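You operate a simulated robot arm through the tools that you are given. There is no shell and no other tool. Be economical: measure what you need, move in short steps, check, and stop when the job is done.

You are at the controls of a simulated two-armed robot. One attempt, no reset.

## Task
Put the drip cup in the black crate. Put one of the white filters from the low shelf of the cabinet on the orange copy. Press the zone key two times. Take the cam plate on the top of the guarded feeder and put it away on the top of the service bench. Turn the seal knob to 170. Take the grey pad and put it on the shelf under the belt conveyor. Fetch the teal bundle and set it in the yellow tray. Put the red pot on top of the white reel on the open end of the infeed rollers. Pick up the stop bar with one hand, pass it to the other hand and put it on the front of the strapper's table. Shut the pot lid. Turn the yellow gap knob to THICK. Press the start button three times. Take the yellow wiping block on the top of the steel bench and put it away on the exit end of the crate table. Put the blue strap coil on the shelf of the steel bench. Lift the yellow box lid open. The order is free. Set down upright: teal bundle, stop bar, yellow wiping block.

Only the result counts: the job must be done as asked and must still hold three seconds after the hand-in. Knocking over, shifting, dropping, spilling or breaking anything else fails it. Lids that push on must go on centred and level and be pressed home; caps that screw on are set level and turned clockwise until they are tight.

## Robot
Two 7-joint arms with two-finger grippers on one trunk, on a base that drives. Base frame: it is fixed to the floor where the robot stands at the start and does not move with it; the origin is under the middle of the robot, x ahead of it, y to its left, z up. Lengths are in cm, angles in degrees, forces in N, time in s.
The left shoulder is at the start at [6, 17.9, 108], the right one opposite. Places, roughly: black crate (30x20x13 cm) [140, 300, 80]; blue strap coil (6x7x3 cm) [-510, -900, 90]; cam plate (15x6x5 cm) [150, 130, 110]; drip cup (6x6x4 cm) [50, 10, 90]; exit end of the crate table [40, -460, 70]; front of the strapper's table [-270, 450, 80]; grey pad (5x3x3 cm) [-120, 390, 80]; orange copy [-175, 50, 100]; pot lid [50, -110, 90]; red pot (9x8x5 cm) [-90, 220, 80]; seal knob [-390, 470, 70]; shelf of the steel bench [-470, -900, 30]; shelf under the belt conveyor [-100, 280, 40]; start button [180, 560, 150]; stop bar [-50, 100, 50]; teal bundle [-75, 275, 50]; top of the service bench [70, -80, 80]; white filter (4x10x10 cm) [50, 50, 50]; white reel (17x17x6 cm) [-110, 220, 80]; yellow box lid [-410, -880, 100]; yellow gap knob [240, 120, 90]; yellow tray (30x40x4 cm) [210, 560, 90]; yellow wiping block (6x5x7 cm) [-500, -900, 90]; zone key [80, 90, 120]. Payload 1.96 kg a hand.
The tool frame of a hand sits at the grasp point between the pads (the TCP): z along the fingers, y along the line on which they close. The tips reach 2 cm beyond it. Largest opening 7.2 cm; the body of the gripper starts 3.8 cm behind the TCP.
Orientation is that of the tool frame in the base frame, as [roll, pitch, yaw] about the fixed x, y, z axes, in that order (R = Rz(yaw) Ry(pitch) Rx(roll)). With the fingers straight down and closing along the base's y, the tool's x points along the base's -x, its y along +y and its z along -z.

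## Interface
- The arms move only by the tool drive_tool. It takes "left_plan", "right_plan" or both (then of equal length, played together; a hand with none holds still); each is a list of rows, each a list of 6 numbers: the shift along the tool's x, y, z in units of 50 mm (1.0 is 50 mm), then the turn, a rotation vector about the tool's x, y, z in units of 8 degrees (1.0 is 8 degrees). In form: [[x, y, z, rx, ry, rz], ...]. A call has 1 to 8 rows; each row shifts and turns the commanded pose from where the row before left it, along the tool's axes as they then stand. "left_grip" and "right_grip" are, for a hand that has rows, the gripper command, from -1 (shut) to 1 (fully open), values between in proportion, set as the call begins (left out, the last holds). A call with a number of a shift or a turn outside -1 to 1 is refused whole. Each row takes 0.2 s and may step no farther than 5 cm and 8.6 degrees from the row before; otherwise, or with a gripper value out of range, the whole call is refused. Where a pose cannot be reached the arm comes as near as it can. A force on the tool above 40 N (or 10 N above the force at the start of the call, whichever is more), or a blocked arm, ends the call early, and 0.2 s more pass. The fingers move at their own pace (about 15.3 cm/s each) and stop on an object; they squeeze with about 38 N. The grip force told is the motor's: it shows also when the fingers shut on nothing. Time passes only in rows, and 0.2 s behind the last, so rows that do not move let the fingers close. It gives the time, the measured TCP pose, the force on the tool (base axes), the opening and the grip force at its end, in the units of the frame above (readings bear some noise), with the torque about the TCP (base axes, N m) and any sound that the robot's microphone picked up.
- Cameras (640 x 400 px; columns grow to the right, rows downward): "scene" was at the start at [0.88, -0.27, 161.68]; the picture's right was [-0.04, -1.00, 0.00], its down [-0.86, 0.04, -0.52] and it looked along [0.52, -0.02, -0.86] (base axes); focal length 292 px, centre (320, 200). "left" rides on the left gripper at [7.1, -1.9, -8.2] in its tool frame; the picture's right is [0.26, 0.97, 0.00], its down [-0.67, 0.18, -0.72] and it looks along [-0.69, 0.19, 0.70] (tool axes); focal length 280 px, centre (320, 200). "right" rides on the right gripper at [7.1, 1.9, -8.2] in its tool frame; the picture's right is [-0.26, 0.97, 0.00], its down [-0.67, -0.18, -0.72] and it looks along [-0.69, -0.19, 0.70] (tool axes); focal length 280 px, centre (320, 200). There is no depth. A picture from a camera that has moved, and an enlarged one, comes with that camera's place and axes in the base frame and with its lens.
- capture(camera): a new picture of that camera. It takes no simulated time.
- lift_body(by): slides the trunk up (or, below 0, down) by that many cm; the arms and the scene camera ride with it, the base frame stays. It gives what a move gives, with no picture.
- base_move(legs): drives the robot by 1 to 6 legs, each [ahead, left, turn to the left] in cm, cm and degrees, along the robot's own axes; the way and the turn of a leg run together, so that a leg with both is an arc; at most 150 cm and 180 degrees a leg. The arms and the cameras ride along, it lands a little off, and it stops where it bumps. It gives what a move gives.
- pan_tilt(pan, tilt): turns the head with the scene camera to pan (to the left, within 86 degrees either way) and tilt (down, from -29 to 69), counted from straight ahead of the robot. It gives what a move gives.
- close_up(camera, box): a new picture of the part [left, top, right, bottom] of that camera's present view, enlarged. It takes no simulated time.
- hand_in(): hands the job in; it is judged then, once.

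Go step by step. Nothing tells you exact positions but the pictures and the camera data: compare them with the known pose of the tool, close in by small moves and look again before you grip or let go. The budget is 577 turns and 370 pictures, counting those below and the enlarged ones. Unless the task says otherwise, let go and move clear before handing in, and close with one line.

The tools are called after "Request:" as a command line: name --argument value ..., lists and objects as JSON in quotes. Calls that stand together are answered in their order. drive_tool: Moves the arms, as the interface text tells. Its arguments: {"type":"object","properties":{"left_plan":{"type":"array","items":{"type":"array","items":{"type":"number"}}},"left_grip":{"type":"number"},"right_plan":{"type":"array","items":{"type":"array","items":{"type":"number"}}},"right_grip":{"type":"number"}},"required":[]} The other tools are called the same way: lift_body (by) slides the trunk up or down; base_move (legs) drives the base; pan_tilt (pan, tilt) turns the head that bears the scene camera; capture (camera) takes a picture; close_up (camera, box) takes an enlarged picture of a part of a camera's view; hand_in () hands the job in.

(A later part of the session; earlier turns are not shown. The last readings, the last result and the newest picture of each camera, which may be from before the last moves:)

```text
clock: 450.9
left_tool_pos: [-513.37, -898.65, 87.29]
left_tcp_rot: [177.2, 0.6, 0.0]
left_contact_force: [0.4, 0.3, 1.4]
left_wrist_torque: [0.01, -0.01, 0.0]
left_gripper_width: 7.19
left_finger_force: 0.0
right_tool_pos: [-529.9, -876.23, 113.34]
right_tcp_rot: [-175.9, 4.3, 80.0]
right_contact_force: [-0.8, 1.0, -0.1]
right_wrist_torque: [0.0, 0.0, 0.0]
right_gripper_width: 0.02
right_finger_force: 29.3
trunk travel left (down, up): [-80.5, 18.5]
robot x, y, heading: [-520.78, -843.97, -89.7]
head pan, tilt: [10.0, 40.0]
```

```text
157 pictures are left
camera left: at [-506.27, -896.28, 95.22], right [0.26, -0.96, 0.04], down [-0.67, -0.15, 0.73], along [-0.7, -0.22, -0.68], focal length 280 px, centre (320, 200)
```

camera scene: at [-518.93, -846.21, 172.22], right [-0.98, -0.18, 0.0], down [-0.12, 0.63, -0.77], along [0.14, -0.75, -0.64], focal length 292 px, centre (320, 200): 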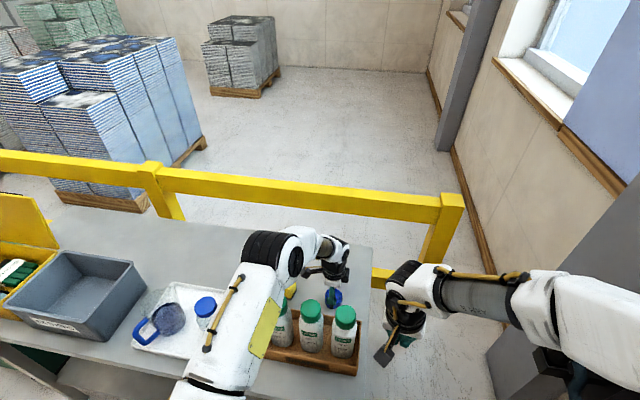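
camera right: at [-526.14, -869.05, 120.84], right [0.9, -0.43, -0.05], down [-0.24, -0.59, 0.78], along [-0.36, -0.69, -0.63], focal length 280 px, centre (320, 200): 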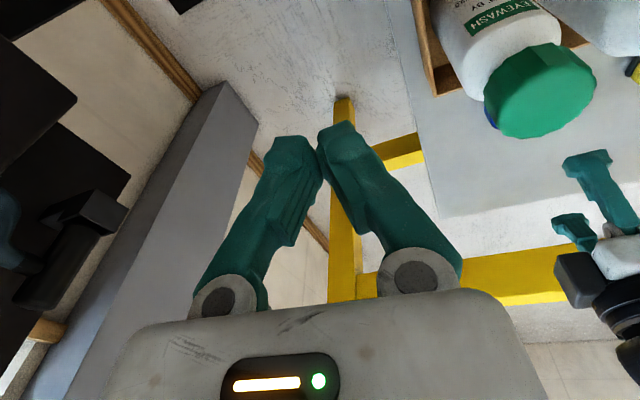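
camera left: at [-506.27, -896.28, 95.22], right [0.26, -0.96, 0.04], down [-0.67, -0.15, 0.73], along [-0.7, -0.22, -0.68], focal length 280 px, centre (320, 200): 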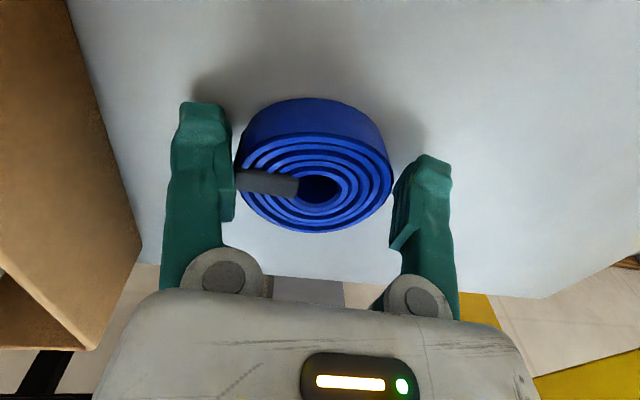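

The coil is between the fingers. Gripping and lifting.

Request:
drive_tool --left_plan '[[0, 0, 0, 0, 0, 0], [0, 0, 0, 0, 0, 0], [0, 0, 0, 0, 0, 0]]' --left_grip -1

Request:
drive_tool --left_plan '[[0, 0, -0.4, 0, 0, 0], [0, 0, -0.7, 0, 0, 0], [0, 0, -0.7, 0, 0, 0], [0, 0, -0.7, 0, 0, 0], [0, 0, -0.7, 0, 0, 0], [0, 0, -0.6, 0, 0, 0]]'

Request:
lift_body --by 14

Request:
capture --camera "left"

Request:
capture --camera "scene"

```text
clock: 451.8
left_tool_pos: [-513.27, -898.59, 87.43]
left_tcp_rot: [177.2, 0.6, -0.1]
left_contact_force: [0.1, -0.5, 0.1]
left_wrist_torque: [0.02, -0.01, 0.05]
left_gripper_width: 6.11
left_finger_force: 38.5
right_tool_pos: [-530.07, -876.31, 113.4]
right_tcp_rot: [-175.9, 4.2, 80.0]
right_contact_force: [0.9, 0.1, 0.2]
right_wrist_torque: [0.03, -0.02, 0.03]
right_gripper_width: 0.01
right_finger_force: 29.5
trunk travel left (down, up): [-80.5, 18.5]
robot x, y, heading: [-520.8, -843.58, -89.4]
head pan, tilt: [10.0, 40.0]
```

```text
clock: 453.1
left_tool_pos: [-513.18, -897.92, 106.3]
left_tcp_rot: [177.1, 0.5, 0.0]
left_contact_force: [-0.8, -0.3, -0.1]
left_wrist_torque: [0.01, 0.01, 0.0]
left_gripper_width: 6.05
left_finger_force: 38.5
right_tool_pos: [-530.11, -876.11, 113.5]
right_tcp_rot: [-175.9, 4.2, 80.0]
right_contact_force: [0.2, 0.2, 0.9]
right_wrist_torque: [0.0, 0.02, -0.03]
right_gripper_width: 0.01
right_finger_force: 29.6
trunk travel left (down, up): [-80.5, 18.5]
robot x, y, heading: [-520.45, -843.89, -89.6]
head pan, tilt: [10.0, 40.0]
```

```text
clock: 454.8
left_tool_pos: [-513.21, -897.94, 120.27]
left_tcp_rot: [177.2, 0.6, -0.1]
left_contact_force: [0.0, -0.4, -0.2]
left_wrist_torque: [-0.01, 0.02, 0.02]
left_gripper_width: 6.09
left_finger_force: 38.5
right_tool_pos: [-529.99, -876.1, 127.42]
right_tcp_rot: [-175.9, 4.4, 80.1]
right_contact_force: [0.1, -0.8, 0.2]
right_wrist_torque: [0.04, 0.0, 0.0]
right_gripper_width: 0.0
right_finger_force: 29.8
trunk travel left (down, up): [-94.5, 4.5]
robot x, y, heading: [-520.46, -843.48, -89.5]
head pan, tilt: [10.0, 40.0]
```

```text
156 pictures are left
camera left: at [-506.01, -895.57, 128.13], right [0.26, -0.96, 0.04], down [-0.67, -0.15, 0.73], along [-0.7, -0.22, -0.68], focal length 280 px, centre (320, 200)
```

left: 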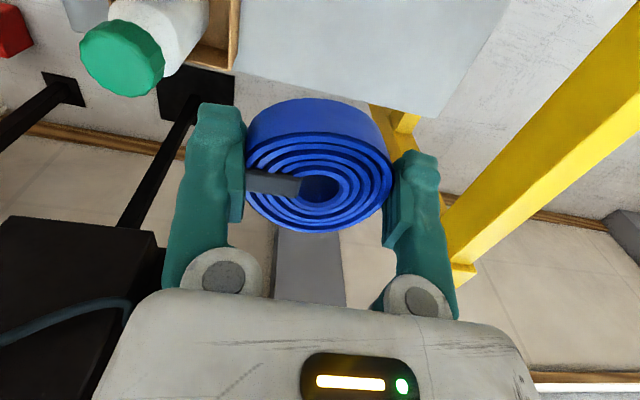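

```text
155 pictures are left
camera scene: at [-518.93, -846.25, 186.22], right [-0.98, -0.18, 0.0], down [-0.12, 0.63, -0.77], along [0.14, -0.75, -0.64], focal length 292 px, centre (320, 200)
```

scene: 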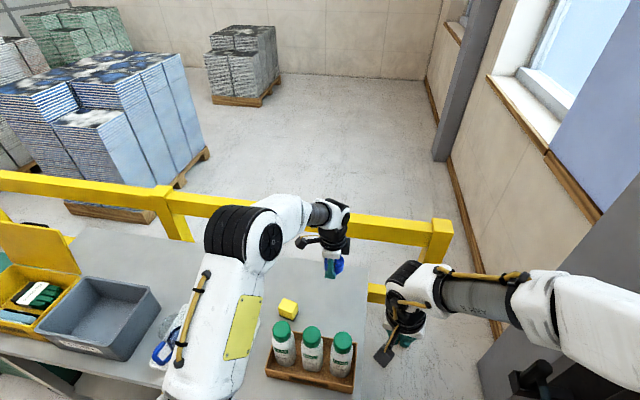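

Coil in hand. Backing off to view the lower shelf.

Request:
drive_tool --left_plan '[[0, -0.8, 0, 0, 0, 0], [0, -0.8, 0, 0, 0, 0], [0, -0.8, 0, 0, 0, 0], [0, -0.8, 0, 0, 0, 0]]'

Request:
base_move --legs '[[-45, 0, 0], [0, 45, -0.5]]'

Request:
lift_body --by -40

Request:
lift_body --by -25

Request:
pan_tilt --pan 0 --tilt 40

Request:
capture --camera "scene"

```text
clock: 455.8
left_tool_pos: [-513.27, -881.75, 119.4]
left_tcp_rot: [177.2, 0.7, 0.0]
left_contact_force: [0.4, -0.1, -0.4]
left_wrist_torque: [-0.01, 0.03, -0.03]
left_gripper_width: 6.09
left_finger_force: 38.5
right_tool_pos: [-530.03, -875.89, 127.49]
right_tcp_rot: [-175.9, 4.4, 80.0]
right_contact_force: [0.3, -0.3, -0.8]
right_wrist_torque: [0.0, 0.01, -0.01]
right_gripper_width: 0.03
right_finger_force: 30.0
trunk travel left (down, up): [-94.5, 4.5]
robot x, y, heading: [-520.43, -843.91, -89.5]
head pan, tilt: [10.0, 40.0]
```

```text
clock: 460.9
left_tool_pos: [-468.94, -835.9, 119.45]
left_tcp_rot: [177.2, 0.5, -0.4]
left_contact_force: [-0.2, 0.9, 0.0]
left_wrist_torque: [-0.03, -0.01, -0.01]
left_gripper_width: 6.09
left_finger_force: 37.8
right_tool_pos: [-485.65, -830.12, 127.43]
right_tcp_rot: [-175.9, 4.4, 79.4]
right_contact_force: [-0.9, 0.0, 0.0]
right_wrist_torque: [0.01, -0.01, -0.02]
right_gripper_width: 0.0
right_finger_force: 29.6
trunk travel left (down, up): [-94.5, 4.5]
robot x, y, heading: [-475.73, -797.93, -89.9]
head pan, tilt: [10.0, 40.0]
```

```text
clock: 464.7
left_tool_pos: [-468.83, -835.95, 79.46]
left_tcp_rot: [177.1, 0.6, -0.5]
left_contact_force: [1.0, 0.5, -0.8]
left_wrist_torque: [-0.01, -0.02, 0.0]
left_gripper_width: 6.05
left_finger_force: 38.5
right_tool_pos: [-485.49, -830.15, 87.39]
right_tcp_rot: [-175.9, 4.3, 79.4]
right_contact_force: [-0.4, 0.3, -0.7]
right_wrist_torque: [0.0, -0.02, 0.04]
right_gripper_width: 0.02
right_finger_force: 29.1
trunk travel left (down, up): [-54.5, 44.5]
robot x, y, heading: [-475.86, -797.68, -90.2]
head pan, tilt: [10.0, 40.0]
```

```text
clock: 467.3
left_tool_pos: [-468.84, -835.9, 54.5]
left_tcp_rot: [177.2, 0.5, -0.5]
left_contact_force: [0.3, -0.1, -0.9]
left_wrist_torque: [0.03, 0.01, -0.03]
left_gripper_width: 6.06
left_finger_force: 38.0
right_tool_pos: [-485.53, -829.97, 62.43]
right_tcp_rot: [-175.9, 4.2, 79.5]
right_contact_force: [-0.3, -0.7, -0.5]
right_wrist_torque: [0.0, 0.03, 0.0]
right_gripper_width: 0.05
right_finger_force: 29.6
trunk travel left (down, up): [-29.5, 69.5]
robot x, y, heading: [-475.5, -798.01, -90.0]
head pan, tilt: [10.0, 40.0]
```

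```text
clock: 468.0
left_tool_pos: [-468.82, -835.94, 54.49]
left_tcp_rot: [177.3, 0.7, -0.5]
left_contact_force: [-0.4, -0.2, -0.2]
left_wrist_torque: [-0.01, 0.01, -0.02]
left_gripper_width: 6.04
left_finger_force: 38.2
right_tool_pos: [-485.5, -830.01, 62.33]
right_tcp_rot: [-175.9, 4.3, 79.5]
right_contact_force: [0.0, -0.4, -0.6]
right_wrist_torque: [0.03, 0.02, -0.01]
right_gripper_width: 0.01
right_finger_force: 29.8
trunk travel left (down, up): [-29.5, 69.5]
robot x, y, heading: [-475.56, -798.01, -90.1]
head pan, tilt: [0.0, 40.0]
```

```text
154 pictures are left
camera scene: at [-475.65, -800.33, 121.22], right [-1.0, 0.0, 0.0], down [0.0, 0.64, -0.77], along [0.0, -0.77, -0.64], focal length 292 px, centre (320, 200)
```

scene: 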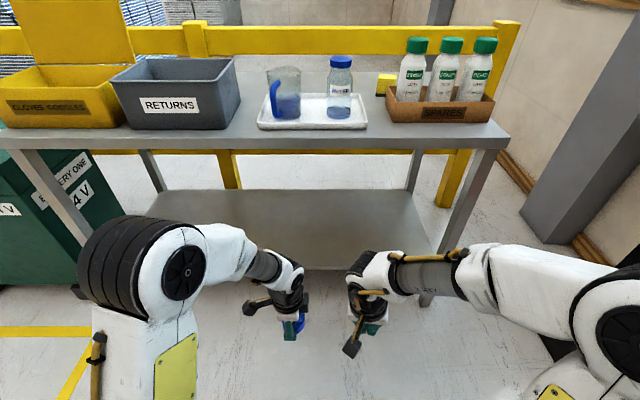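

The shelf is empty at z≈30. Lowering outside first, then driving the hand in beneath the bench top.

Request:
lift_body --by -17

Request:
drive_tool --left_plan '[[0, 0.7, 0, 0, 0, 0], [0, 0.7, 0, 0, 0, 0], [0, 0, 0, 0, 0, 0]]' --right_plan '[[0.4, -0.3, 0, 0, 0, 0], [0.4, -0.3, 0, 0, 0, 0], [0, 0, 0, 0, 0, 0]]'

Request:
base_move --legs '[[36, 0, 0]]'

Request:
capture --camera "scene"

Request:
capture --camera "left"

```text
clock: 469.9
left_tool_pos: [-468.88, -835.82, 37.43]
left_tcp_rot: [177.0, 0.6, -0.5]
left_contact_force: [0.7, 0.4, -0.9]
left_wrist_torque: [-0.04, 0.0, -0.05]
left_gripper_width: 6.03
left_finger_force: 38.2
right_tool_pos: [-485.48, -830.09, 45.5]
right_tcp_rot: [-175.9, 4.3, 79.5]
right_contact_force: [-0.2, 0.7, 0.0]
right_wrist_torque: [0.0, 0.0, -0.01]
right_gripper_width: 0.02
right_finger_force: 29.8
trunk travel left (down, up): [-12.5, 86.5]
robot x, y, heading: [-475.58, -797.87, -90.1]
head pan, tilt: [0.0, 40.0]
```

```text
clock: 470.8
left_tool_pos: [-468.87, -842.89, 37.69]
left_tcp_rot: [177.2, 0.6, -0.6]
left_contact_force: [-0.2, 0.0, -1.2]
left_wrist_torque: [-0.04, 0.03, 0.0]
left_gripper_width: 6.04
left_finger_force: 38.3
right_tool_pos: [-487.5, -826.44, 45.54]
right_tcp_rot: [-175.8, 4.3, 79.3]
right_contact_force: [0.7, 0.1, 0.1]
right_wrist_torque: [0.0, 0.01, -0.01]
right_gripper_width: 0.02
right_finger_force: 29.2
right hand out of reach, approached as far as the arm can: row 2
trunk travel left (down, up): [-12.5, 86.5]
robot x, y, heading: [-475.12, -798.02, -90.0]
head pan, tilt: [0.0, 40.0]
```

```text
clock: 473.0
left_tool_pos: [-469.35, -878.24, 37.72]
left_tcp_rot: [177.2, 0.6, -0.7]
left_contact_force: [-0.5, -0.2, -0.6]
left_wrist_torque: [-0.04, 0.03, -0.01]
left_gripper_width: 6.03
left_finger_force: 37.9
right_tool_pos: [-487.86, -861.88, 45.59]
right_tcp_rot: [-175.9, 4.3, 79.1]
right_contact_force: [-0.3, 1.7, 0.0]
right_wrist_torque: [0.0, -0.01, -0.01]
right_gripper_width: 0.0
right_finger_force: 30.0
trunk travel left (down, up): [-12.5, 86.5]
robot x, y, heading: [-475.71, -833.56, -90.5]
head pan, tilt: [0.0, 40.0]
```

```text
153 pictures are left
camera scene: at [-475.85, -835.76, 104.22], right [-1.0, 0.01, 0.0], down [0.0, 0.64, -0.77], along [-0.01, -0.77, -0.64], focal length 292 px, centre (320, 200)
```

scene: 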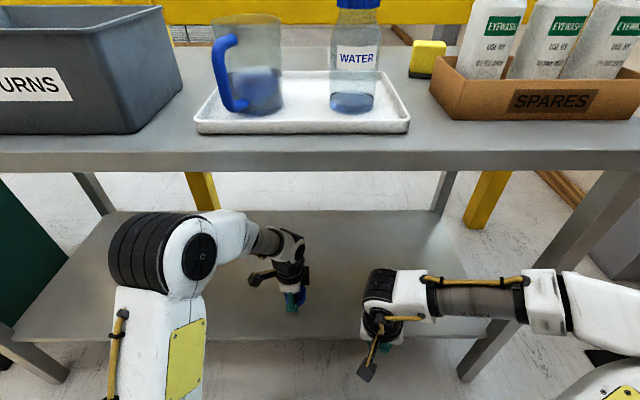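

```text
152 pictures are left
camera left: at [-462.16, -876.01, 45.63], right [0.25, -0.97, 0.04], down [-0.67, -0.14, 0.73], along [-0.7, -0.21, -0.68], focal length 280 px, centre (320, 200)
```

left: 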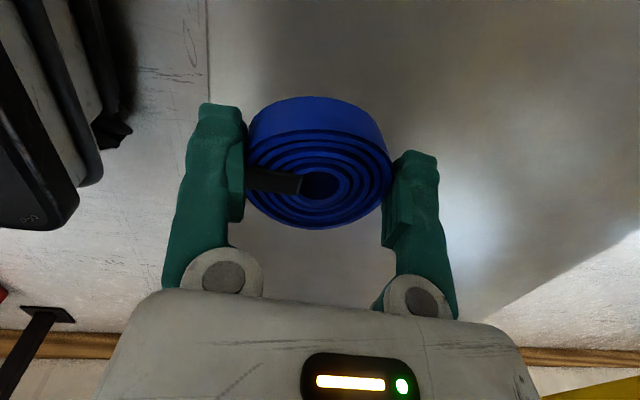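

Over the shelf. Reaching 4 cm deeper and lowering to contact.

Request:
drive_tool --left_plan '[[0, 0.8, 0, 0, 0, 0], [0, 0, 0.4, 0, 0, 0], [0, 0, 0.3, 0, 0, 0], [0, 0, 0.2, 0, 0, 0], [0, 0, 0.15, 0, 0, 0], [0, 0, 0.15, 0, 0, 0], [0, 0, 0.15, 0, 0, 0]]'

Request:
capture --camera "left"

```text
clock: 474.6
left_tool_pos: [-469.53, -882.67, 31.1]
left_tcp_rot: [177.1, 0.6, -0.8]
left_contact_force: [0.1, -0.1, 0.1]
left_wrist_torque: [-0.04, -0.04, 0.02]
left_gripper_width: 6.01
left_finger_force: 37.6
right_tool_pos: [-487.9, -861.91, 45.59]
right_tcp_rot: [-175.8, 4.3, 79.3]
right_contact_force: [-0.9, 0.0, 0.1]
right_wrist_torque: [0.01, -0.04, -0.02]
right_gripper_width: 0.01
right_finger_force: 29.4
trunk travel left (down, up): [-12.5, 86.5]
robot x, y, heading: [-475.85, -833.46, -90.4]
head pan, tilt: [0.0, 40.0]
```

```text
151 pictures are left
camera left: at [-462.33, -880.32, 39.01], right [0.25, -0.97, 0.04], down [-0.67, -0.14, 0.73], along [-0.7, -0.21, -0.68], focal length 280 px, centre (320, 200)
```

left: 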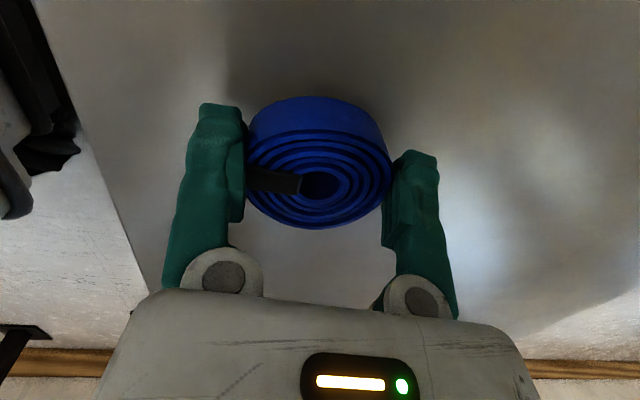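

Not yet touching; lowering more in small steps.

Request:
drive_tool --left_plan '[[0, 0, 0.2, 0, 0, 0], [0, 0, 0.2, 0, 0, 0], [0, 0, 0.15, 0, 0, 0], [0, 0, 0.15, 0, 0, 0], [0, 0, 0.15, 0, 0, 0], [0, 0, 0.15, 0, 0, 0], [0, 0, 0.15, 0, 0, 0], [0, 0, 0.15, 0, 0, 0]]'

```text
clock: 475.4
left_tool_pos: [-469.66, -882.97, 29.49]
left_tcp_rot: [176.6, 0.6, -0.9]
left_contact_force: [1.1, 6.4, 27.6]
left_wrist_torque: [0.09, 0.03, -0.04]
left_gripper_width: 6.01
left_finger_force: 38.1
right_tool_pos: [-487.88, -861.79, 45.77]
right_tcp_rot: [-175.8, 4.4, 79.1]
right_contact_force: [0.4, 0.1, 0.0]
right_wrist_torque: [0.0, 0.0, -0.01]
right_gripper_width: 0.02
right_finger_force: 30.1
trunk travel left (down, up): [-12.5, 86.5]
robot x, y, heading: [-475.79, -833.48, -90.4]
head pan, tilt: [0.0, 40.0]
stopped in row 3 (left hand): the force on the tool passed its limit at 51 N (the readings are from after the stop); the commanded pose is now the measured one
```

Touching the shelf. Releasing and lifting clear.

Request:
drive_tool --left_plan '[[0, 0, -0.04, 0, 0, 0], [0, 0, 0, 0, 0, 0], [0, 0, 0, 0, 0, 0], [0, 0, -0.5, 0, 0, 0], [0, 0, -0.6, 0, 0, 0]]' --left_grip 1

Request:
base_move --legs '[[-35, 0, 0]]'

Request:
capture --camera "scene"

```text
clock: 476.6
left_tool_pos: [-469.56, -882.82, 34.88]
left_tcp_rot: [177.0, 0.6, -0.9]
left_contact_force: [0.7, -0.2, -0.1]
left_wrist_torque: [0.0, -0.02, 0.06]
left_gripper_width: 7.21
left_finger_force: 0.1
right_tool_pos: [-487.86, -861.76, 45.6]
right_tcp_rot: [-175.9, 4.3, 79.3]
right_contact_force: [-0.6, 0.6, -0.7]
right_wrist_torque: [0.0, 0.02, -0.01]
right_gripper_width: 0.0
right_finger_force: 29.5
trunk travel left (down, up): [-12.5, 86.5]
robot x, y, heading: [-475.71, -833.4, -90.4]
head pan, tilt: [0.0, 40.0]
```

```text
clock: 478.8
left_tool_pos: [-469.19, -847.7, 34.75]
left_tcp_rot: [176.9, 0.6, -0.7]
left_contact_force: [0.8, 0.0, -0.1]
left_wrist_torque: [0.0, 0.02, 0.0]
left_gripper_width: 7.21
left_finger_force: 0.0
right_tool_pos: [-487.57, -826.73, 45.49]
right_tcp_rot: [-175.8, 4.4, 79.3]
right_contact_force: [0.2, 0.3, -0.7]
right_wrist_torque: [-0.02, -0.01, 0.02]
right_gripper_width: 0.0
right_finger_force: 29.9
trunk travel left (down, up): [-12.5, 86.5]
robot x, y, heading: [-475.69, -798.31, -90.4]
head pan, tilt: [0.0, 40.0]
```

```text
150 pictures are left
camera scene: at [-475.62, -800.6, 104.22], right [-1.0, 0.01, 0.0], down [0.0, 0.64, -0.77], along [0.0, -0.77, -0.64], focal length 292 px, centre (320, 200)
```

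scene: 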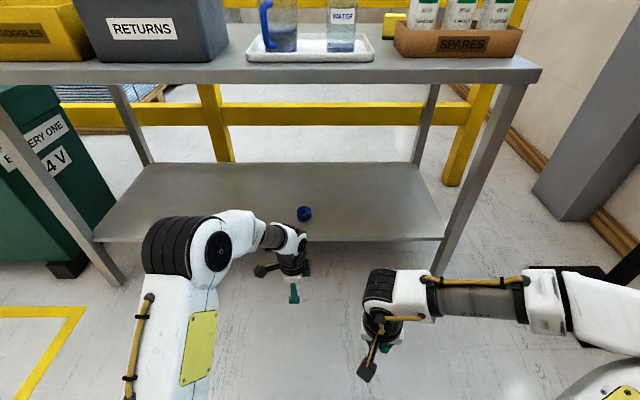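

The coil is on the shelf. Now the wiping block: raising the trunk and lining up with it.

Request:
lift_body --by 40

Request:
lift_body --by 40

Request:
base_move --legs '[[0, -31, 0.4], [45, 0, 0]]'

Request:
capture --camera "left"

Request:
capture --camera "scene"

```text
clock: 482.7
left_tool_pos: [-469.08, -847.68, 74.61]
left_tcp_rot: [176.8, 0.6, -0.6]
left_contact_force: [-0.2, 0.1, 0.4]
left_wrist_torque: [-0.01, 0.0, -0.03]
left_gripper_width: 7.2
left_finger_force: 0.1
right_tool_pos: [-487.57, -826.66, 85.63]
right_tcp_rot: [-175.9, 4.3, 79.3]
right_contact_force: [-0.2, 0.3, 0.4]
right_wrist_torque: [-0.03, 0.02, 0.04]
right_gripper_width: 0.0
right_finger_force: 29.2
trunk travel left (down, up): [-52.5, 46.5]
robot x, y, heading: [-475.79, -798.39, -90.2]
head pan, tilt: [0.0, 40.0]
```

```text
clock: 486.5
left_tool_pos: [-469.12, -847.73, 114.64]
left_tcp_rot: [176.8, 0.6, -0.6]
left_contact_force: [0.6, 0.2, 0.4]
left_wrist_torque: [0.02, 0.02, -0.03]
left_gripper_width: 7.21
left_finger_force: 0.0
right_tool_pos: [-487.64, -826.75, 125.65]
right_tcp_rot: [-175.9, 4.3, 79.4]
right_contact_force: [-0.2, 0.4, 0.3]
right_wrist_torque: [-0.01, -0.03, -0.01]
right_gripper_width: 0.02
right_finger_force: 29.1
trunk travel left (down, up): [-92.5, 6.5]
robot x, y, heading: [-475.55, -798.09, -90.3]
head pan, tilt: [0.0, 40.0]
```

```text
clock: 491.0
left_tool_pos: [-501.63, -893.87, 114.75]
left_tcp_rot: [176.9, 0.5, -1.0]
left_contact_force: [0.1, 0.0, 0.1]
left_wrist_torque: [0.0, -0.04, -0.01]
left_gripper_width: 7.17
left_finger_force: 0.0
right_tool_pos: [-520.16, -872.82, 125.69]
right_tcp_rot: [-175.9, 4.3, 79.1]
right_contact_force: [0.2, 0.3, -0.6]
right_wrist_torque: [0.01, -0.01, -0.01]
right_gripper_width: 0.0
right_finger_force: 29.7
trunk travel left (down, up): [-92.5, 6.5]
robot x, y, heading: [-508.04, -844.18, -90.4]
head pan, tilt: [0.0, 40.0]
```

```text
149 pictures are left
camera left: at [-494.47, -891.57, 122.7], right [0.25, -0.97, 0.05], down [-0.67, -0.13, 0.73], along [-0.7, -0.21, -0.68], focal length 280 px, centre (320, 200)
```

left: 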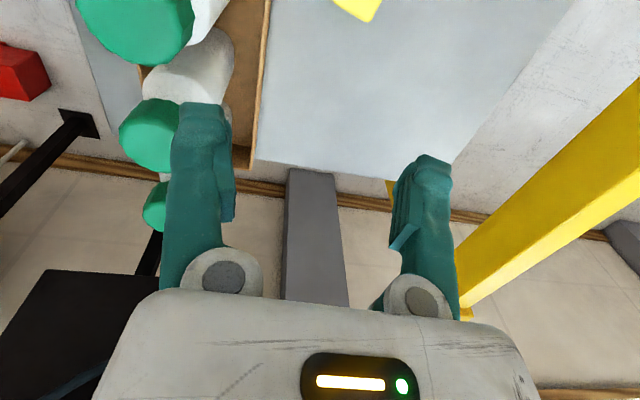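

```text
148 pictures are left
camera scene: at [-507.9, -846.7, 184.23], right [-1.0, 0.01, 0.0], down [0.01, 0.64, -0.77], along [-0.01, -0.77, -0.64], focal length 292 px, centre (320, 200)
```

scene: 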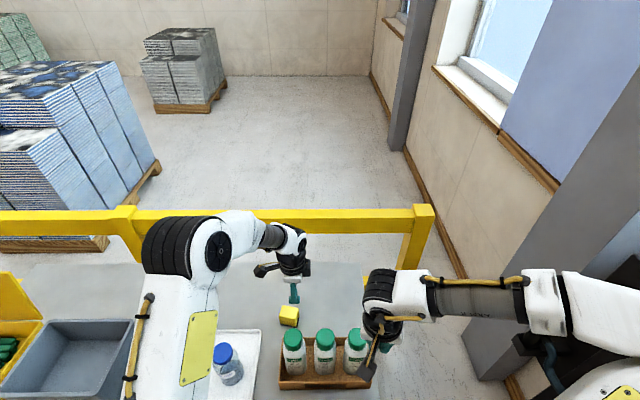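

Block at [-498, -898]. Moving above it and lowering part way.

Request:
drive_tool --left_plan '[[0.7, 0.4, 0, 0, 0, 0], [0, 0.4, 0.6, 0, 0, 0], [0, 0, 0.8, 0, 0, 0], [0, 0, 0.7, 0, 0, 0], [0, 0, 0, 0, 0, 0]]'

Request:
capture --camera "left"

Request:
close_up --camera "scene" --box '[230, 270, 350, 345]'

```text
clock: 492.2
left_tool_pos: [-498.12, -898.64, 104.37]
left_tcp_rot: [177.0, 0.6, -1.1]
left_contact_force: [0.9, -0.4, 0.0]
left_wrist_torque: [0.01, 0.01, 0.0]
left_gripper_width: 7.19
left_finger_force: 0.0
right_tool_pos: [-520.06, -872.79, 125.57]
right_tcp_rot: [-175.9, 4.3, 79.2]
right_contact_force: [0.1, 1.4, 0.3]
right_wrist_torque: [0.01, 0.01, -0.04]
right_gripper_width: 0.0
right_finger_force: 29.3
trunk travel left (down, up): [-92.5, 6.5]
robot x, y, heading: [-508.27, -844.46, -90.6]
head pan, tilt: [0.0, 40.0]
```

```text
147 pictures are left
camera left: at [-491.0, -896.33, 112.28], right [0.25, -0.97, 0.05], down [-0.67, -0.13, 0.73], along [-0.7, -0.21, -0.68], focal length 280 px, centre (320, 200)
```

left: 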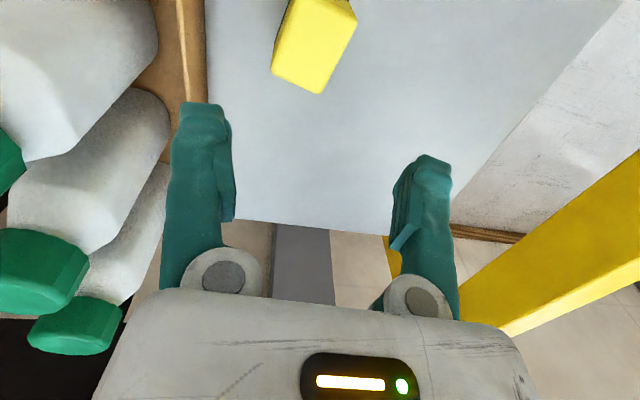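

```text
5.33 times, centred on (290, 308) of scene
camera zoom: at [-507.94, -846.86, 184.22], right [-1.0, 0.01, 0.0], down [0.01, 0.64, -0.77], along [-0.01, -0.77, -0.64], focal length 1557 px, centre (480, -373)
```

zoom: 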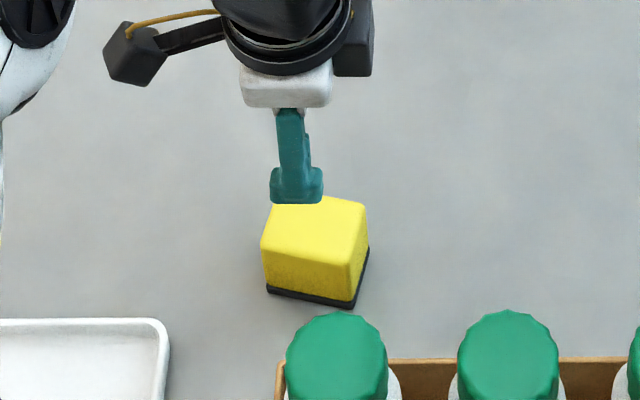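

The block is turned about 17°. Rotating the hand to match and lowering.

Request:
drive_tool --left_plan '[[0.05, 0, 0, 0, 0, 1], [0, -0.05, 0, 0, 0, 1.0], [0, 0, 0.7, 0, 0, 0.1], [0, 0, 0.7, 0, 0, 0], [0, 0, 0, 0, 0, 0]]'

Request:
capture --camera "left"

Request:
close_up --camera "scene" --box '[230, 270, 350, 345]'

```text
clock: 493.4
left_tool_pos: [-498.17, -898.85, 97.34]
left_tcp_rot: [176.8, -0.3, -17.7]
left_contact_force: [0.7, -0.7, -1.0]
left_wrist_torque: [-0.03, -0.01, -0.01]
left_gripper_width: 7.2
left_finger_force: 0.1
right_tool_pos: [-520.01, -872.89, 125.51]
right_tcp_rot: [-175.8, 4.3, 79.1]
right_contact_force: [0.2, 0.2, 1.0]
right_wrist_torque: [0.0, 0.02, 0.03]
right_gripper_width: 0.0
right_finger_force: 29.7
trunk travel left (down, up): [-92.5, 6.5]
robot x, y, heading: [-507.87, -844.24, -90.7]
head pan, tilt: [0.0, 40.0]
```

```text
145 pictures are left
camera left: at [-490.8, -898.55, 105.36], right [-0.05, -1.0, 0.05], down [-0.69, 0.07, 0.72], along [-0.72, -0.01, -0.69], focal length 280 px, centre (320, 200)
```

left: 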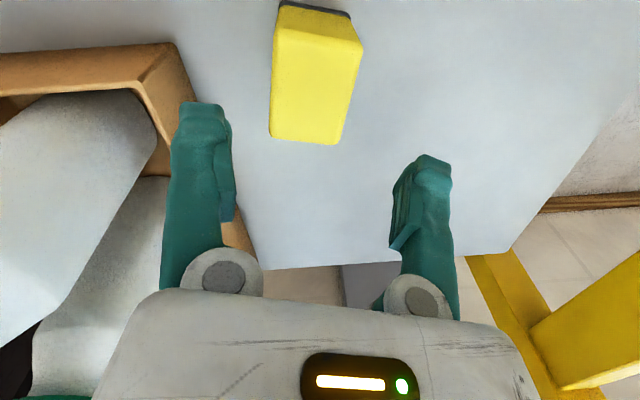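

```text
5.33 times, centred on (290, 308) of scene
camera zoom: at [-507.92, -846.78, 184.23], right [-1.0, 0.01, 0.0], down [0.01, 0.64, -0.77], along [-0.01, -0.77, -0.64], focal length 1557 px, centre (480, -373)
```

zoom: 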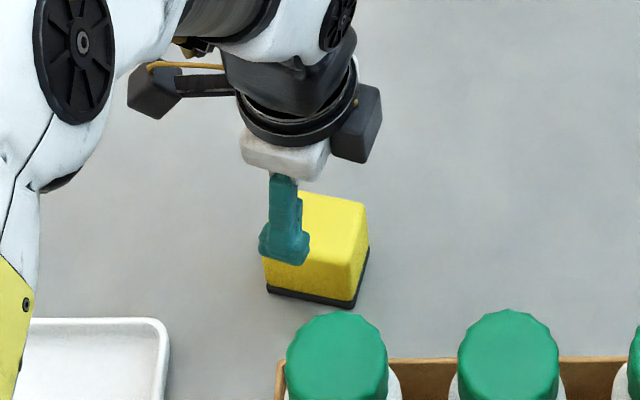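

Centred. Lowering and gripping the block.

Request:
drive_tool --left_plan '[[0.15, 0, 0.6, 0, 0, 0], [0, 0, 0.6, 0, 0, 0], [0, 0, 0.5, 0, 0, 0], [0, 0, 0, 0, 0, 0]]'

Request:
drive_tool --left_plan '[[0, 0, 0, 0, 0, 0], [0, 0, 0, 0, 0, 0], [0, 0, 0, 0, 0, 0]]' --left_grip -1

Request:
drive_tool --left_plan '[[0, 0, -0.5, 0, 0, 0], [0, 0, -0.8, 0, 0, 0], [0, 0, -0.8, 0, 0, 0], [0, 0, -0.8, 0, 0, 0], [0, 0, -0.8, 0, 0, 0], [0, 0, -0.8, 0, 0, 0]]'

Request:
capture --camera "left"

```text
clock: 494.4
left_tool_pos: [-497.33, -899.22, 88.91]
left_tcp_rot: [177.0, -0.3, -17.9]
left_contact_force: [-0.6, 0.5, 0.0]
left_wrist_torque: [-0.01, 0.03, -0.01]
left_gripper_width: 7.23
left_finger_force: 0.2
right_tool_pos: [-520.05, -872.88, 125.59]
right_tcp_rot: [-175.9, 4.2, 79.1]
right_contact_force: [-0.4, -0.3, 0.2]
right_wrist_torque: [0.0, -0.01, 0.0]
right_gripper_width: 0.0
right_finger_force: 29.9
trunk travel left (down, up): [-92.5, 6.5]
robot x, y, heading: [-507.85, -844.29, -90.7]
head pan, tilt: [0.0, 40.0]
```

```text
clock: 495.2
left_tool_pos: [-497.49, -899.29, 88.94]
left_tcp_rot: [176.9, -0.3, -17.8]
left_contact_force: [0.4, 0.1, -1.1]
left_wrist_torque: [-0.04, 0.0, -0.01]
left_gripper_width: 4.35
left_finger_force: 38.0
right_tool_pos: [-519.94, -872.94, 125.65]
right_tcp_rot: [-175.9, 4.3, 79.1]
right_contact_force: [0.9, -0.6, -1.0]
right_wrist_torque: [-0.02, -0.02, 0.0]
right_gripper_width: 0.0
right_finger_force: 29.7
trunk travel left (down, up): [-92.5, 6.5]
robot x, y, heading: [-508.0, -844.35, -90.5]
head pan, tilt: [0.0, 40.0]
```

```text
clock: 496.6
left_tool_pos: [-497.22, -898.07, 111.57]
left_tcp_rot: [176.9, -0.3, -17.7]
left_contact_force: [-0.1, 0.1, 0.1]
left_wrist_torque: [-0.01, -0.01, 0.0]
left_gripper_width: 4.34
left_finger_force: 38.1
right_tool_pos: [-520.05, -872.88, 125.63]
right_tcp_rot: [-175.9, 4.3, 79.1]
right_contact_force: [-0.1, 0.6, -0.6]
right_wrist_torque: [0.0, 0.0, -0.03]
right_gripper_width: 0.02
right_finger_force: 29.7
trunk travel left (down, up): [-92.5, 6.5]
robot x, y, heading: [-507.9, -844.18, -90.7]
head pan, tilt: [0.0, 40.0]
```

```text
143 pictures are left
camera left: at [-489.91, -897.9, 119.59], right [-0.04, -1.0, 0.05], down [-0.69, 0.07, 0.72], along [-0.72, -0.01, -0.69], focal length 280 px, centre (320, 200)
```

left: 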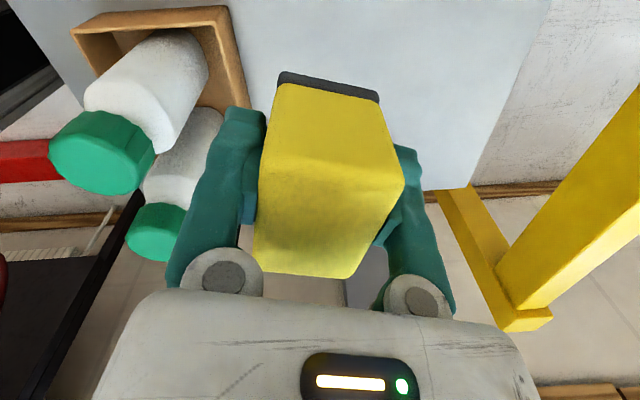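

Block held. Driving back north and east to the crate table.

Request:
base_move --legs '[[-60, 0, 0.6], [0, 55, 0], [-95, 0, 0], [-95, 20, 0], [-100, 25, 0], [-100, 0, 0]]'

Request:
base_move --legs '[[0, 150, 0], [0, 150, 0], [0, 40, 0]]'

Request:
pan_tilt --pan 60 --tilt 35

Request:
capture --camera "scene"

```text
clock: 521.9
left_tool_pos: [-399.81, -440.71, 111.53]
left_tcp_rot: [176.9, -0.3, -16.7]
left_contact_force: [0.1, 1.0, -1.0]
left_wrist_torque: [-0.01, 0.04, 0.01]
left_gripper_width: 4.26
left_finger_force: 38.5
right_tool_pos: [-423.02, -415.93, 125.57]
right_tcp_rot: [-175.8, 4.2, 80.1]
right_contact_force: [-0.6, 0.9, -0.1]
right_wrist_torque: [0.01, 0.0, -0.02]
right_gripper_width: 0.0
right_finger_force: 29.8
trunk travel left (down, up): [-92.5, 6.5]
robot x, y, heading: [-411.73, -386.58, -89.6]
head pan, tilt: [0.0, 40.0]
```

```text
clock: 538.6
left_tool_pos: [-58.76, -433.28, 111.53]
left_tcp_rot: [176.9, -0.4, -17.0]
left_contact_force: [-0.3, 0.2, -0.2]
left_wrist_torque: [-0.01, -0.01, 0.05]
left_gripper_width: 4.3
left_finger_force: 37.7
right_tool_pos: [-81.91, -408.32, 125.6]
right_tcp_rot: [-175.8, 4.1, 79.9]
right_contact_force: [0.1, 0.1, 0.0]
right_wrist_torque: [0.02, -0.02, 0.03]
right_gripper_width: 0.0
right_finger_force: 29.9
trunk travel left (down, up): [-92.5, 6.5]
robot x, y, heading: [-70.27, -379.31, -89.5]
head pan, tilt: [0.0, 40.0]
```

```text
clock: 539.9
left_tool_pos: [-58.7, -433.23, 111.4]
left_tcp_rot: [176.9, -0.3, -16.9]
left_contact_force: [0.2, 0.1, -0.4]
left_wrist_torque: [-0.04, 0.0, 0.02]
left_gripper_width: 4.29
left_finger_force: 38.3
right_tool_pos: [-81.83, -408.4, 125.72]
right_tcp_rot: [-175.9, 4.2, 79.7]
right_contact_force: [-0.8, 0.7, 0.1]
right_wrist_torque: [0.0, 0.01, -0.03]
right_gripper_width: 0.0
right_finger_force: 29.9
trunk travel left (down, up): [-92.5, 6.5]
robot x, y, heading: [-70.18, -379.46, -89.9]
head pan, tilt: [60.0, 35.0]
```

```text
142 pictures are left
camera scene: at [-62.45, -377.99, 184.98], right [-0.5, -0.87, 0.0], down [-0.5, 0.28, -0.82], along [0.71, -0.41, -0.57], focal length 292 px, centre (320, 200)
```

scene: 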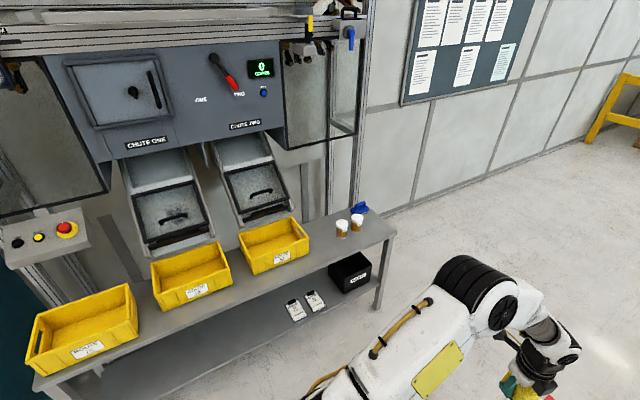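

The exit end is the right end of this table. Moving alongside and turning to face it.

Request:
base_move --legs '[[60, 22, 0], [37, 0, 0], [0, 0, 90]]'

Request:
pan_tilt --pan 0 --tilt 45

Request:
capture --camera "scene"

```text
clock: 549.3
left_tool_pos: [6.21, -463.99, 111.54]
left_tcp_rot: [177.0, -0.3, 75.2]
left_contact_force: [-0.1, 0.1, -0.8]
left_wrist_torque: [-0.01, 0.04, -0.01]
left_gripper_width: 4.29
left_finger_force: 38.0
right_tool_pos: [-17.76, -488.02, 125.58]
right_tcp_rot: [-175.9, 4.2, 172.1]
right_contact_force: [-0.2, 0.0, 0.1]
right_wrist_torque: [0.0, 0.0, -0.03]
right_gripper_width: 0.0
right_finger_force: 29.3
trunk travel left (down, up): [-92.5, 6.5]
robot x, y, heading: [-47.0, -477.72, 2.4]
head pan, tilt: [60.0, 35.0]
```

```text
clock: 550.6
left_tool_pos: [6.24, -464.03, 111.48]
left_tcp_rot: [176.9, -0.3, 75.2]
left_contact_force: [-0.6, -0.2, -0.1]
left_wrist_torque: [0.01, 0.01, 0.01]
left_gripper_width: 4.27
left_finger_force: 38.4
right_tool_pos: [-17.77, -488.03, 125.73]
right_tcp_rot: [-175.9, 4.1, 171.9]
right_contact_force: [-0.6, -0.3, 0.0]
right_wrist_torque: [-0.02, 0.0, -0.03]
right_gripper_width: 0.0
right_finger_force: 29.6
trunk travel left (down, up): [-92.5, 6.5]
robot x, y, heading: [-46.88, -477.31, 2.0]
head pan, tilt: [0.0, 45.0]
```

```text
141 pictures are left
camera scene: at [-44.7, -477.33, 183.5], right [0.04, -1.0, 0.0], down [-0.71, -0.03, -0.71], along [0.71, 0.03, -0.71], focal length 292 px, centre (320, 200)
```

scene: 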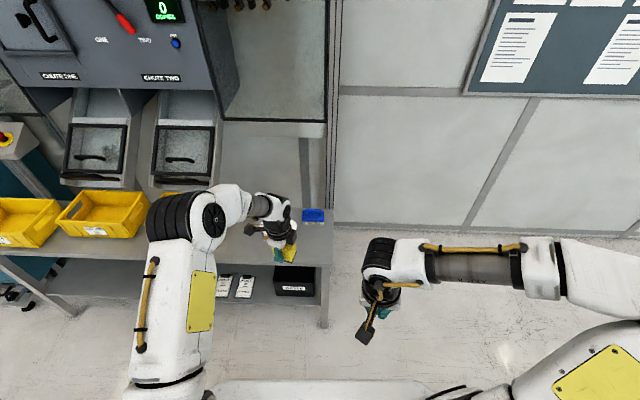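

Free spot near [36, -471] at the exit end. Moving the block over it and lowering by the trunk.

Request:
base_move --legs '[[30, -7, -2]]'

Request:
lift_body --by -25

Request:
capture --camera "scene"

Request:
capture --camera "left"

```text
clock: 552.7
left_tool_pos: [36.61, -471.87, 111.62]
left_tcp_rot: [176.9, -0.3, 73.4]
left_contact_force: [-0.8, -0.3, -0.4]
left_wrist_torque: [0.01, -0.01, 0.0]
left_gripper_width: 4.28
left_finger_force: 38.4
right_tool_pos: [11.71, -495.21, 125.6]
right_tcp_rot: [-175.9, 4.3, 170.3]
right_contact_force: [-0.5, -0.3, -0.4]
right_wrist_torque: [-0.02, -0.03, 0.05]
right_gripper_width: 0.0
right_finger_force: 29.3
trunk travel left (down, up): [-92.5, 6.5]
robot x, y, heading: [-16.88, -483.92, 0.9]
head pan, tilt: [0.0, 45.0]
```

```text
clock: 555.3
left_tool_pos: [36.63, -471.81, 86.52]
left_tcp_rot: [176.9, -0.3, 73.5]
left_contact_force: [0.0, 0.2, -0.7]
left_wrist_torque: [0.02, -0.01, -0.01]
left_gripper_width: 4.29
left_finger_force: 38.5
right_tool_pos: [11.93, -495.15, 100.52]
right_tcp_rot: [-175.9, 4.3, 170.4]
right_contact_force: [0.6, -0.1, 0.0]
right_wrist_torque: [-0.01, -0.01, 0.0]
right_gripper_width: 0.0
right_finger_force: 29.3
trunk travel left (down, up): [-67.5, 31.5]
robot x, y, heading: [-17.09, -483.86, 0.9]
head pan, tilt: [0.0, 45.0]
```

```text
140 pictures are left
camera scene: at [-14.62, -483.64, 158.5], right [0.01, -1.0, 0.0], down [-0.71, -0.01, -0.71], along [0.71, 0.01, -0.71], focal length 292 px, centre (320, 200)
```

scene: 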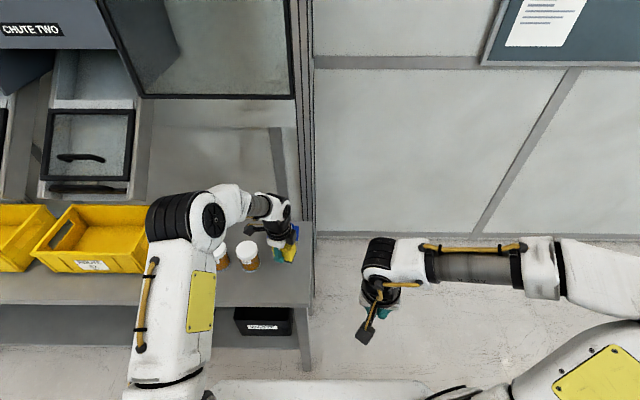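

```text
139 pictures are left
camera left: at [36.35, -464.36, 94.52], right [1.0, -0.02, 0.05], down [-0.05, -0.69, 0.72], along [0.02, -0.72, -0.69], focal length 280 px, centre (320, 200)
```

left: 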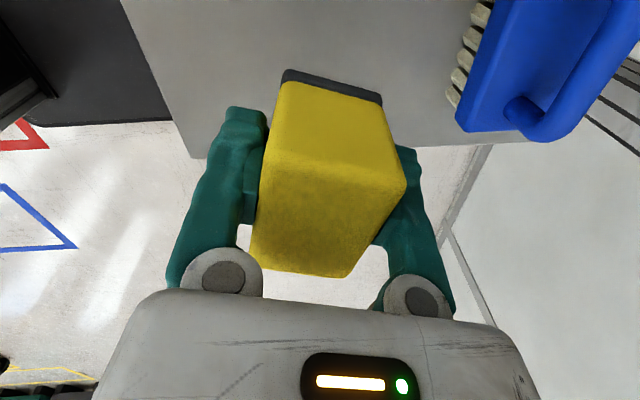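

Clear spot below. Shifting 1.7 cm toward the end and lowering to contact.

Request:
drive_tool --left_plan '[[-0.35, 0, 0.4, 0, 0, 0], [0, 0, 0.5, 0, 0, 0], [0, 0, 0.4, 0, 0, 0], [0, 0, 0.3, 0, 0, 0], [0, 0, 0.2, 0, 0, 0], [0, 0, 0.15, 0, 0, 0], [0, 0, 0.15, 0, 0, 0], [0, 0, 0.15, 0, 0, 0]]'

Request:
capture --camera "left"

```text
clock: 556.6
left_tool_pos: [36.79, -473.65, 77.93]
left_tcp_rot: [176.3, -0.5, 73.4]
left_contact_force: [-18.8, 2.6, 38.7]
left_wrist_torque: [-0.24, 1.68, -0.15]
left_gripper_width: 4.29
left_finger_force: 38.0
right_tool_pos: [11.45, -495.21, 100.8]
right_tcp_rot: [-175.9, 4.6, 170.2]
right_contact_force: [0.4, -0.1, 0.9]
right_wrist_torque: [-0.02, 0.04, -0.02]
right_gripper_width: 0.01
right_finger_force: 29.2
trunk travel left (down, up): [-67.5, 31.5]
robot x, y, heading: [-16.98, -483.77, 0.7]
head pan, tilt: [0.0, 45.0]
stopped in row 6 (left hand): the force on the tool passed its limit at 48 N (the readings are from after the stop); the commanded pose is now the measured one
```

```text
138 pictures are left
camera left: at [36.26, -466.17, 85.94], right [1.0, -0.02, 0.06], down [-0.06, -0.69, 0.72], along [0.03, -0.72, -0.69], focal length 280 px, centre (320, 200)
```

left: 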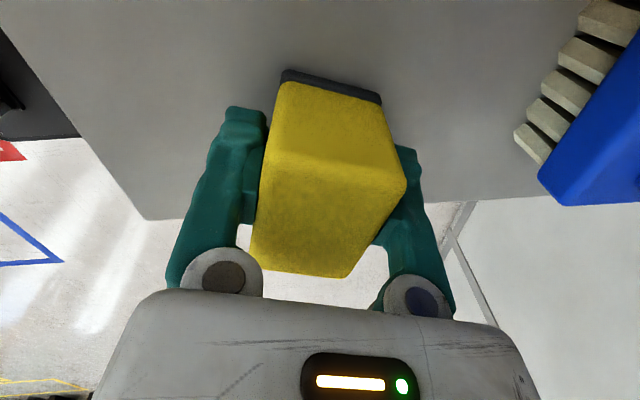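

Contact with the table top. Easing up slightly, releasing and rising.

Request:
drive_tool --left_plan '[[0, 0, -0.08, 0, 0, 0], [0, 0, 0, 0, 0, 0]]'

Request:
drive_tool --left_plan '[[0, 0, 0, 0, 0, 0], [0, 0, 0, 0, 0, 0], [0, 0, -0.4, 0, 0, 0], [0, 0, -0.8, 0, 0, 0], [0, 0, -0.8, 0, 0, 0]]' --left_grip 0.8

Request:
lift_body --by 20

Request:
capture --camera "left"

```text
clock: 557.2
left_tool_pos: [36.95, -473.49, 77.99]
left_tcp_rot: [176.4, -0.5, 73.6]
left_contact_force: [-7.3, -1.3, 8.7]
left_wrist_torque: [-0.04, 0.49, 0.05]
left_gripper_width: 4.31
left_finger_force: 38.0
right_tool_pos: [11.73, -495.19, 100.54]
right_tcp_rot: [-175.9, 4.2, 170.3]
right_contact_force: [1.1, -0.1, -0.4]
right_wrist_torque: [-0.03, 0.01, 0.02]
right_gripper_width: 0.0
right_finger_force: 29.6
trunk travel left (down, up): [-67.5, 31.5]
robot x, y, heading: [-17.03, -483.75, 0.9]
head pan, tilt: [0.0, 45.0]
```

```text
clock: 558.4
left_tool_pos: [36.21, -473.38, 88.2]
left_tcp_rot: [176.4, -0.4, 73.5]
left_contact_force: [-0.3, 0.0, 0.6]
left_wrist_torque: [-0.01, 0.0, 0.01]
left_gripper_width: 6.48
left_finger_force: 0.1
right_tool_pos: [11.89, -495.12, 100.57]
right_tcp_rot: [-175.9, 4.3, 170.4]
right_contact_force: [0.0, -0.1, -0.9]
right_wrist_torque: [-0.01, -0.02, 0.02]
right_gripper_width: 0.0
right_finger_force: 29.8
trunk travel left (down, up): [-67.5, 31.5]
robot x, y, heading: [-16.92, -483.82, 0.8]
head pan, tilt: [0.0, 45.0]
```

```text
clock: 560.6
left_tool_pos: [36.4, -473.5, 107.98]
left_tcp_rot: [176.4, -0.5, 73.6]
left_contact_force: [0.6, -0.4, 0.7]
left_wrist_torque: [0.05, 0.04, -0.03]
left_gripper_width: 6.48
left_finger_force: 0.1
right_tool_pos: [11.96, -495.08, 120.64]
right_tcp_rot: [-175.9, 4.2, 170.3]
right_contact_force: [0.9, -0.5, 0.3]
right_wrist_torque: [-0.03, -0.06, 0.01]
right_gripper_width: 0.0
right_finger_force: 29.4
trunk travel left (down, up): [-87.5, 11.5]
robot x, y, heading: [-16.69, -483.53, 0.6]
head pan, tilt: [0.0, 45.0]
```

```text
137 pictures are left
camera left: at [35.96, -466.01, 116.01], right [1.0, -0.02, 0.06], down [-0.06, -0.69, 0.72], along [0.03, -0.72, -0.69], focal length 280 px, centre (320, 200)
```

left: 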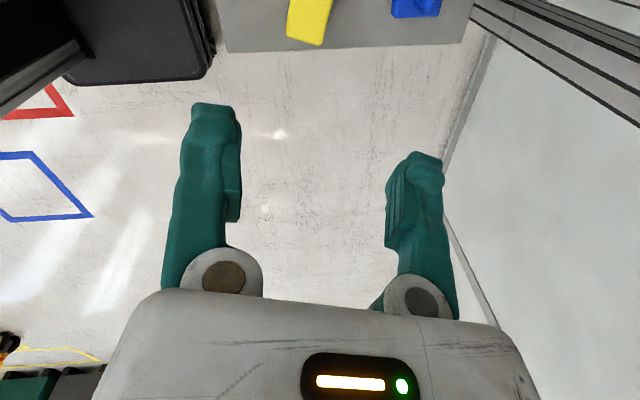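

The block stands on the exit end. Resetting the left wrist and heading back north to the stop bar.

Request:
base_move --legs '[[-45, 0, 0], [0, 0, 90], [100, 0, 0], [100, 0, 0], [100, 0, 0]]'

Request:
drive_tool --left_plan '[[0, 0, 0, 0, 0, -1], [0, 0, 0, 0, 0, -1], [0, 0, 0, 0, 0, -1], [0, 0, 0, 0, 0, -1], [0, 0, 0, 0, 0, -1], [0, 0, 0, 0, 0, -1], [0, 0, 0, 0, 0, -1], [0, 0, 0, 0, 0, -1]]'

Request:
drive_tool --left_plan '[[0, 0, 0, 0, 0, -1], [0, 0, 0, 0, 0, -1], [0, 0, 0, 0, 0, -1], [0, 0, 0, 0, 0, -1], [0, 0, 0, 0, 0, -1], [0, 0, 0, 0, 0, -0.3], [0, 0, 0, 0, 0, 0]]'

Request:
base_move --legs '[[80, -30, 0], [50, -25, 0], [90, 0, 0]]'

Request:
pan_tilt --pan 25 --tilt 45

Request:
capture --camera "scene"

```text
clock: 581.6
left_tool_pos: [-82.55, -129.66, 107.91]
left_tcp_rot: [176.4, -0.4, 165.0]
left_contact_force: [-0.6, -0.6, 0.5]
left_wrist_torque: [0.0, 0.02, 0.02]
left_gripper_width: 6.49
left_finger_force: 0.0
right_tool_pos: [-60.37, -153.39, 120.67]
right_tcp_rot: [-175.9, 4.3, -98.2]
right_contact_force: [-0.1, 0.4, -0.9]
right_wrist_torque: [-0.03, -0.01, -0.02]
right_gripper_width: 0.03
right_finger_force: 29.4
trunk travel left (down, up): [-87.5, 11.5]
robot x, y, heading: [-70.72, -182.7, 92.1]
head pan, tilt: [0.0, 45.0]
```

```text
clock: 583.4
left_tool_pos: [-82.58, -129.54, 108.02]
left_tcp_rot: [178.1, 3.1, -131.0]
left_contact_force: [-0.2, -0.7, -0.7]
left_wrist_torque: [-0.02, 0.01, -0.02]
left_gripper_width: 6.49
left_finger_force: 0.1
right_tool_pos: [-60.36, -153.42, 120.56]
right_tcp_rot: [-175.9, 4.1, -98.4]
right_contact_force: [-0.4, -0.4, -0.7]
right_wrist_torque: [-0.01, 0.03, 0.01]
right_gripper_width: 0.02
right_finger_force: 30.2
trunk travel left (down, up): [-87.5, 11.5]
robot x, y, heading: [-71.06, -182.53, 92.2]
head pan, tilt: [0.0, 45.0]
```

```text
clock: 585.0
left_tool_pos: [-82.45, -129.57, 107.96]
left_tcp_rot: [-179.3, 3.5, -88.5]
left_contact_force: [0.3, -0.1, -0.2]
left_wrist_torque: [0.0, 0.01, 0.01]
left_gripper_width: 6.51
left_finger_force: 0.1
right_tool_pos: [-60.28, -153.45, 120.5]
right_tcp_rot: [-176.0, 4.2, -98.3]
right_contact_force: [-0.5, -0.1, -0.3]
right_wrist_torque: [0.0, -0.01, -0.02]
right_gripper_width: 0.0
right_finger_force: 29.7
trunk travel left (down, up): [-87.5, 11.5]
robot x, y, heading: [-70.71, -182.65, 92.2]
head pan, tilt: [0.0, 45.0]
```

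```text
clock: 596.7
left_tool_pos: [-38.02, 93.17, 108.05]
left_tcp_rot: [-179.5, 3.4, -87.5]
left_contact_force: [0.3, 0.7, -0.3]
left_wrist_torque: [0.01, -0.01, -0.01]
left_gripper_width: 6.5
left_finger_force: 0.0
right_tool_pos: [-15.37, 69.99, 120.55]
right_tcp_rot: [-175.9, 4.3, -97.1]
right_contact_force: [0.3, 0.5, 0.0]
right_wrist_torque: [0.01, 0.01, -0.01]
right_gripper_width: 0.03
right_finger_force: 29.7
trunk travel left (down, up): [-87.5, 11.5]
robot x, y, heading: [-25.65, 40.41, 93.4]
head pan, tilt: [0.0, 45.0]
```

```text
clock: 597.6
left_tool_pos: [-37.99, 93.32, 108.07]
left_tcp_rot: [-179.4, 3.6, -87.5]
left_contact_force: [0.4, -0.5, -0.6]
left_wrist_torque: [-0.01, 0.01, -0.03]
left_gripper_width: 6.48
left_finger_force: 0.1
right_tool_pos: [-15.25, 69.81, 120.5]
right_tcp_rot: [-175.9, 4.2, -97.1]
right_contact_force: [0.2, -0.1, 0.8]
right_wrist_torque: [0.0, 0.01, 0.0]
right_gripper_width: 0.02
right_finger_force: 29.4
trunk travel left (down, up): [-87.5, 11.5]
robot x, y, heading: [-25.38, 40.77, 93.3]
head pan, tilt: [25.0, 45.0]
```

```text
136 pictures are left
camera scene: at [-28.84, 41.77, 178.5], right [0.88, 0.47, 0.0], down [0.33, -0.62, -0.71], along [-0.33, 0.62, -0.71], focal length 292 px, centre (320, 200)
```

scene: 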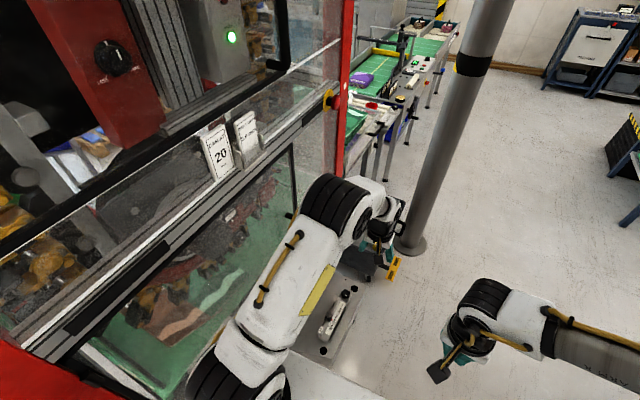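

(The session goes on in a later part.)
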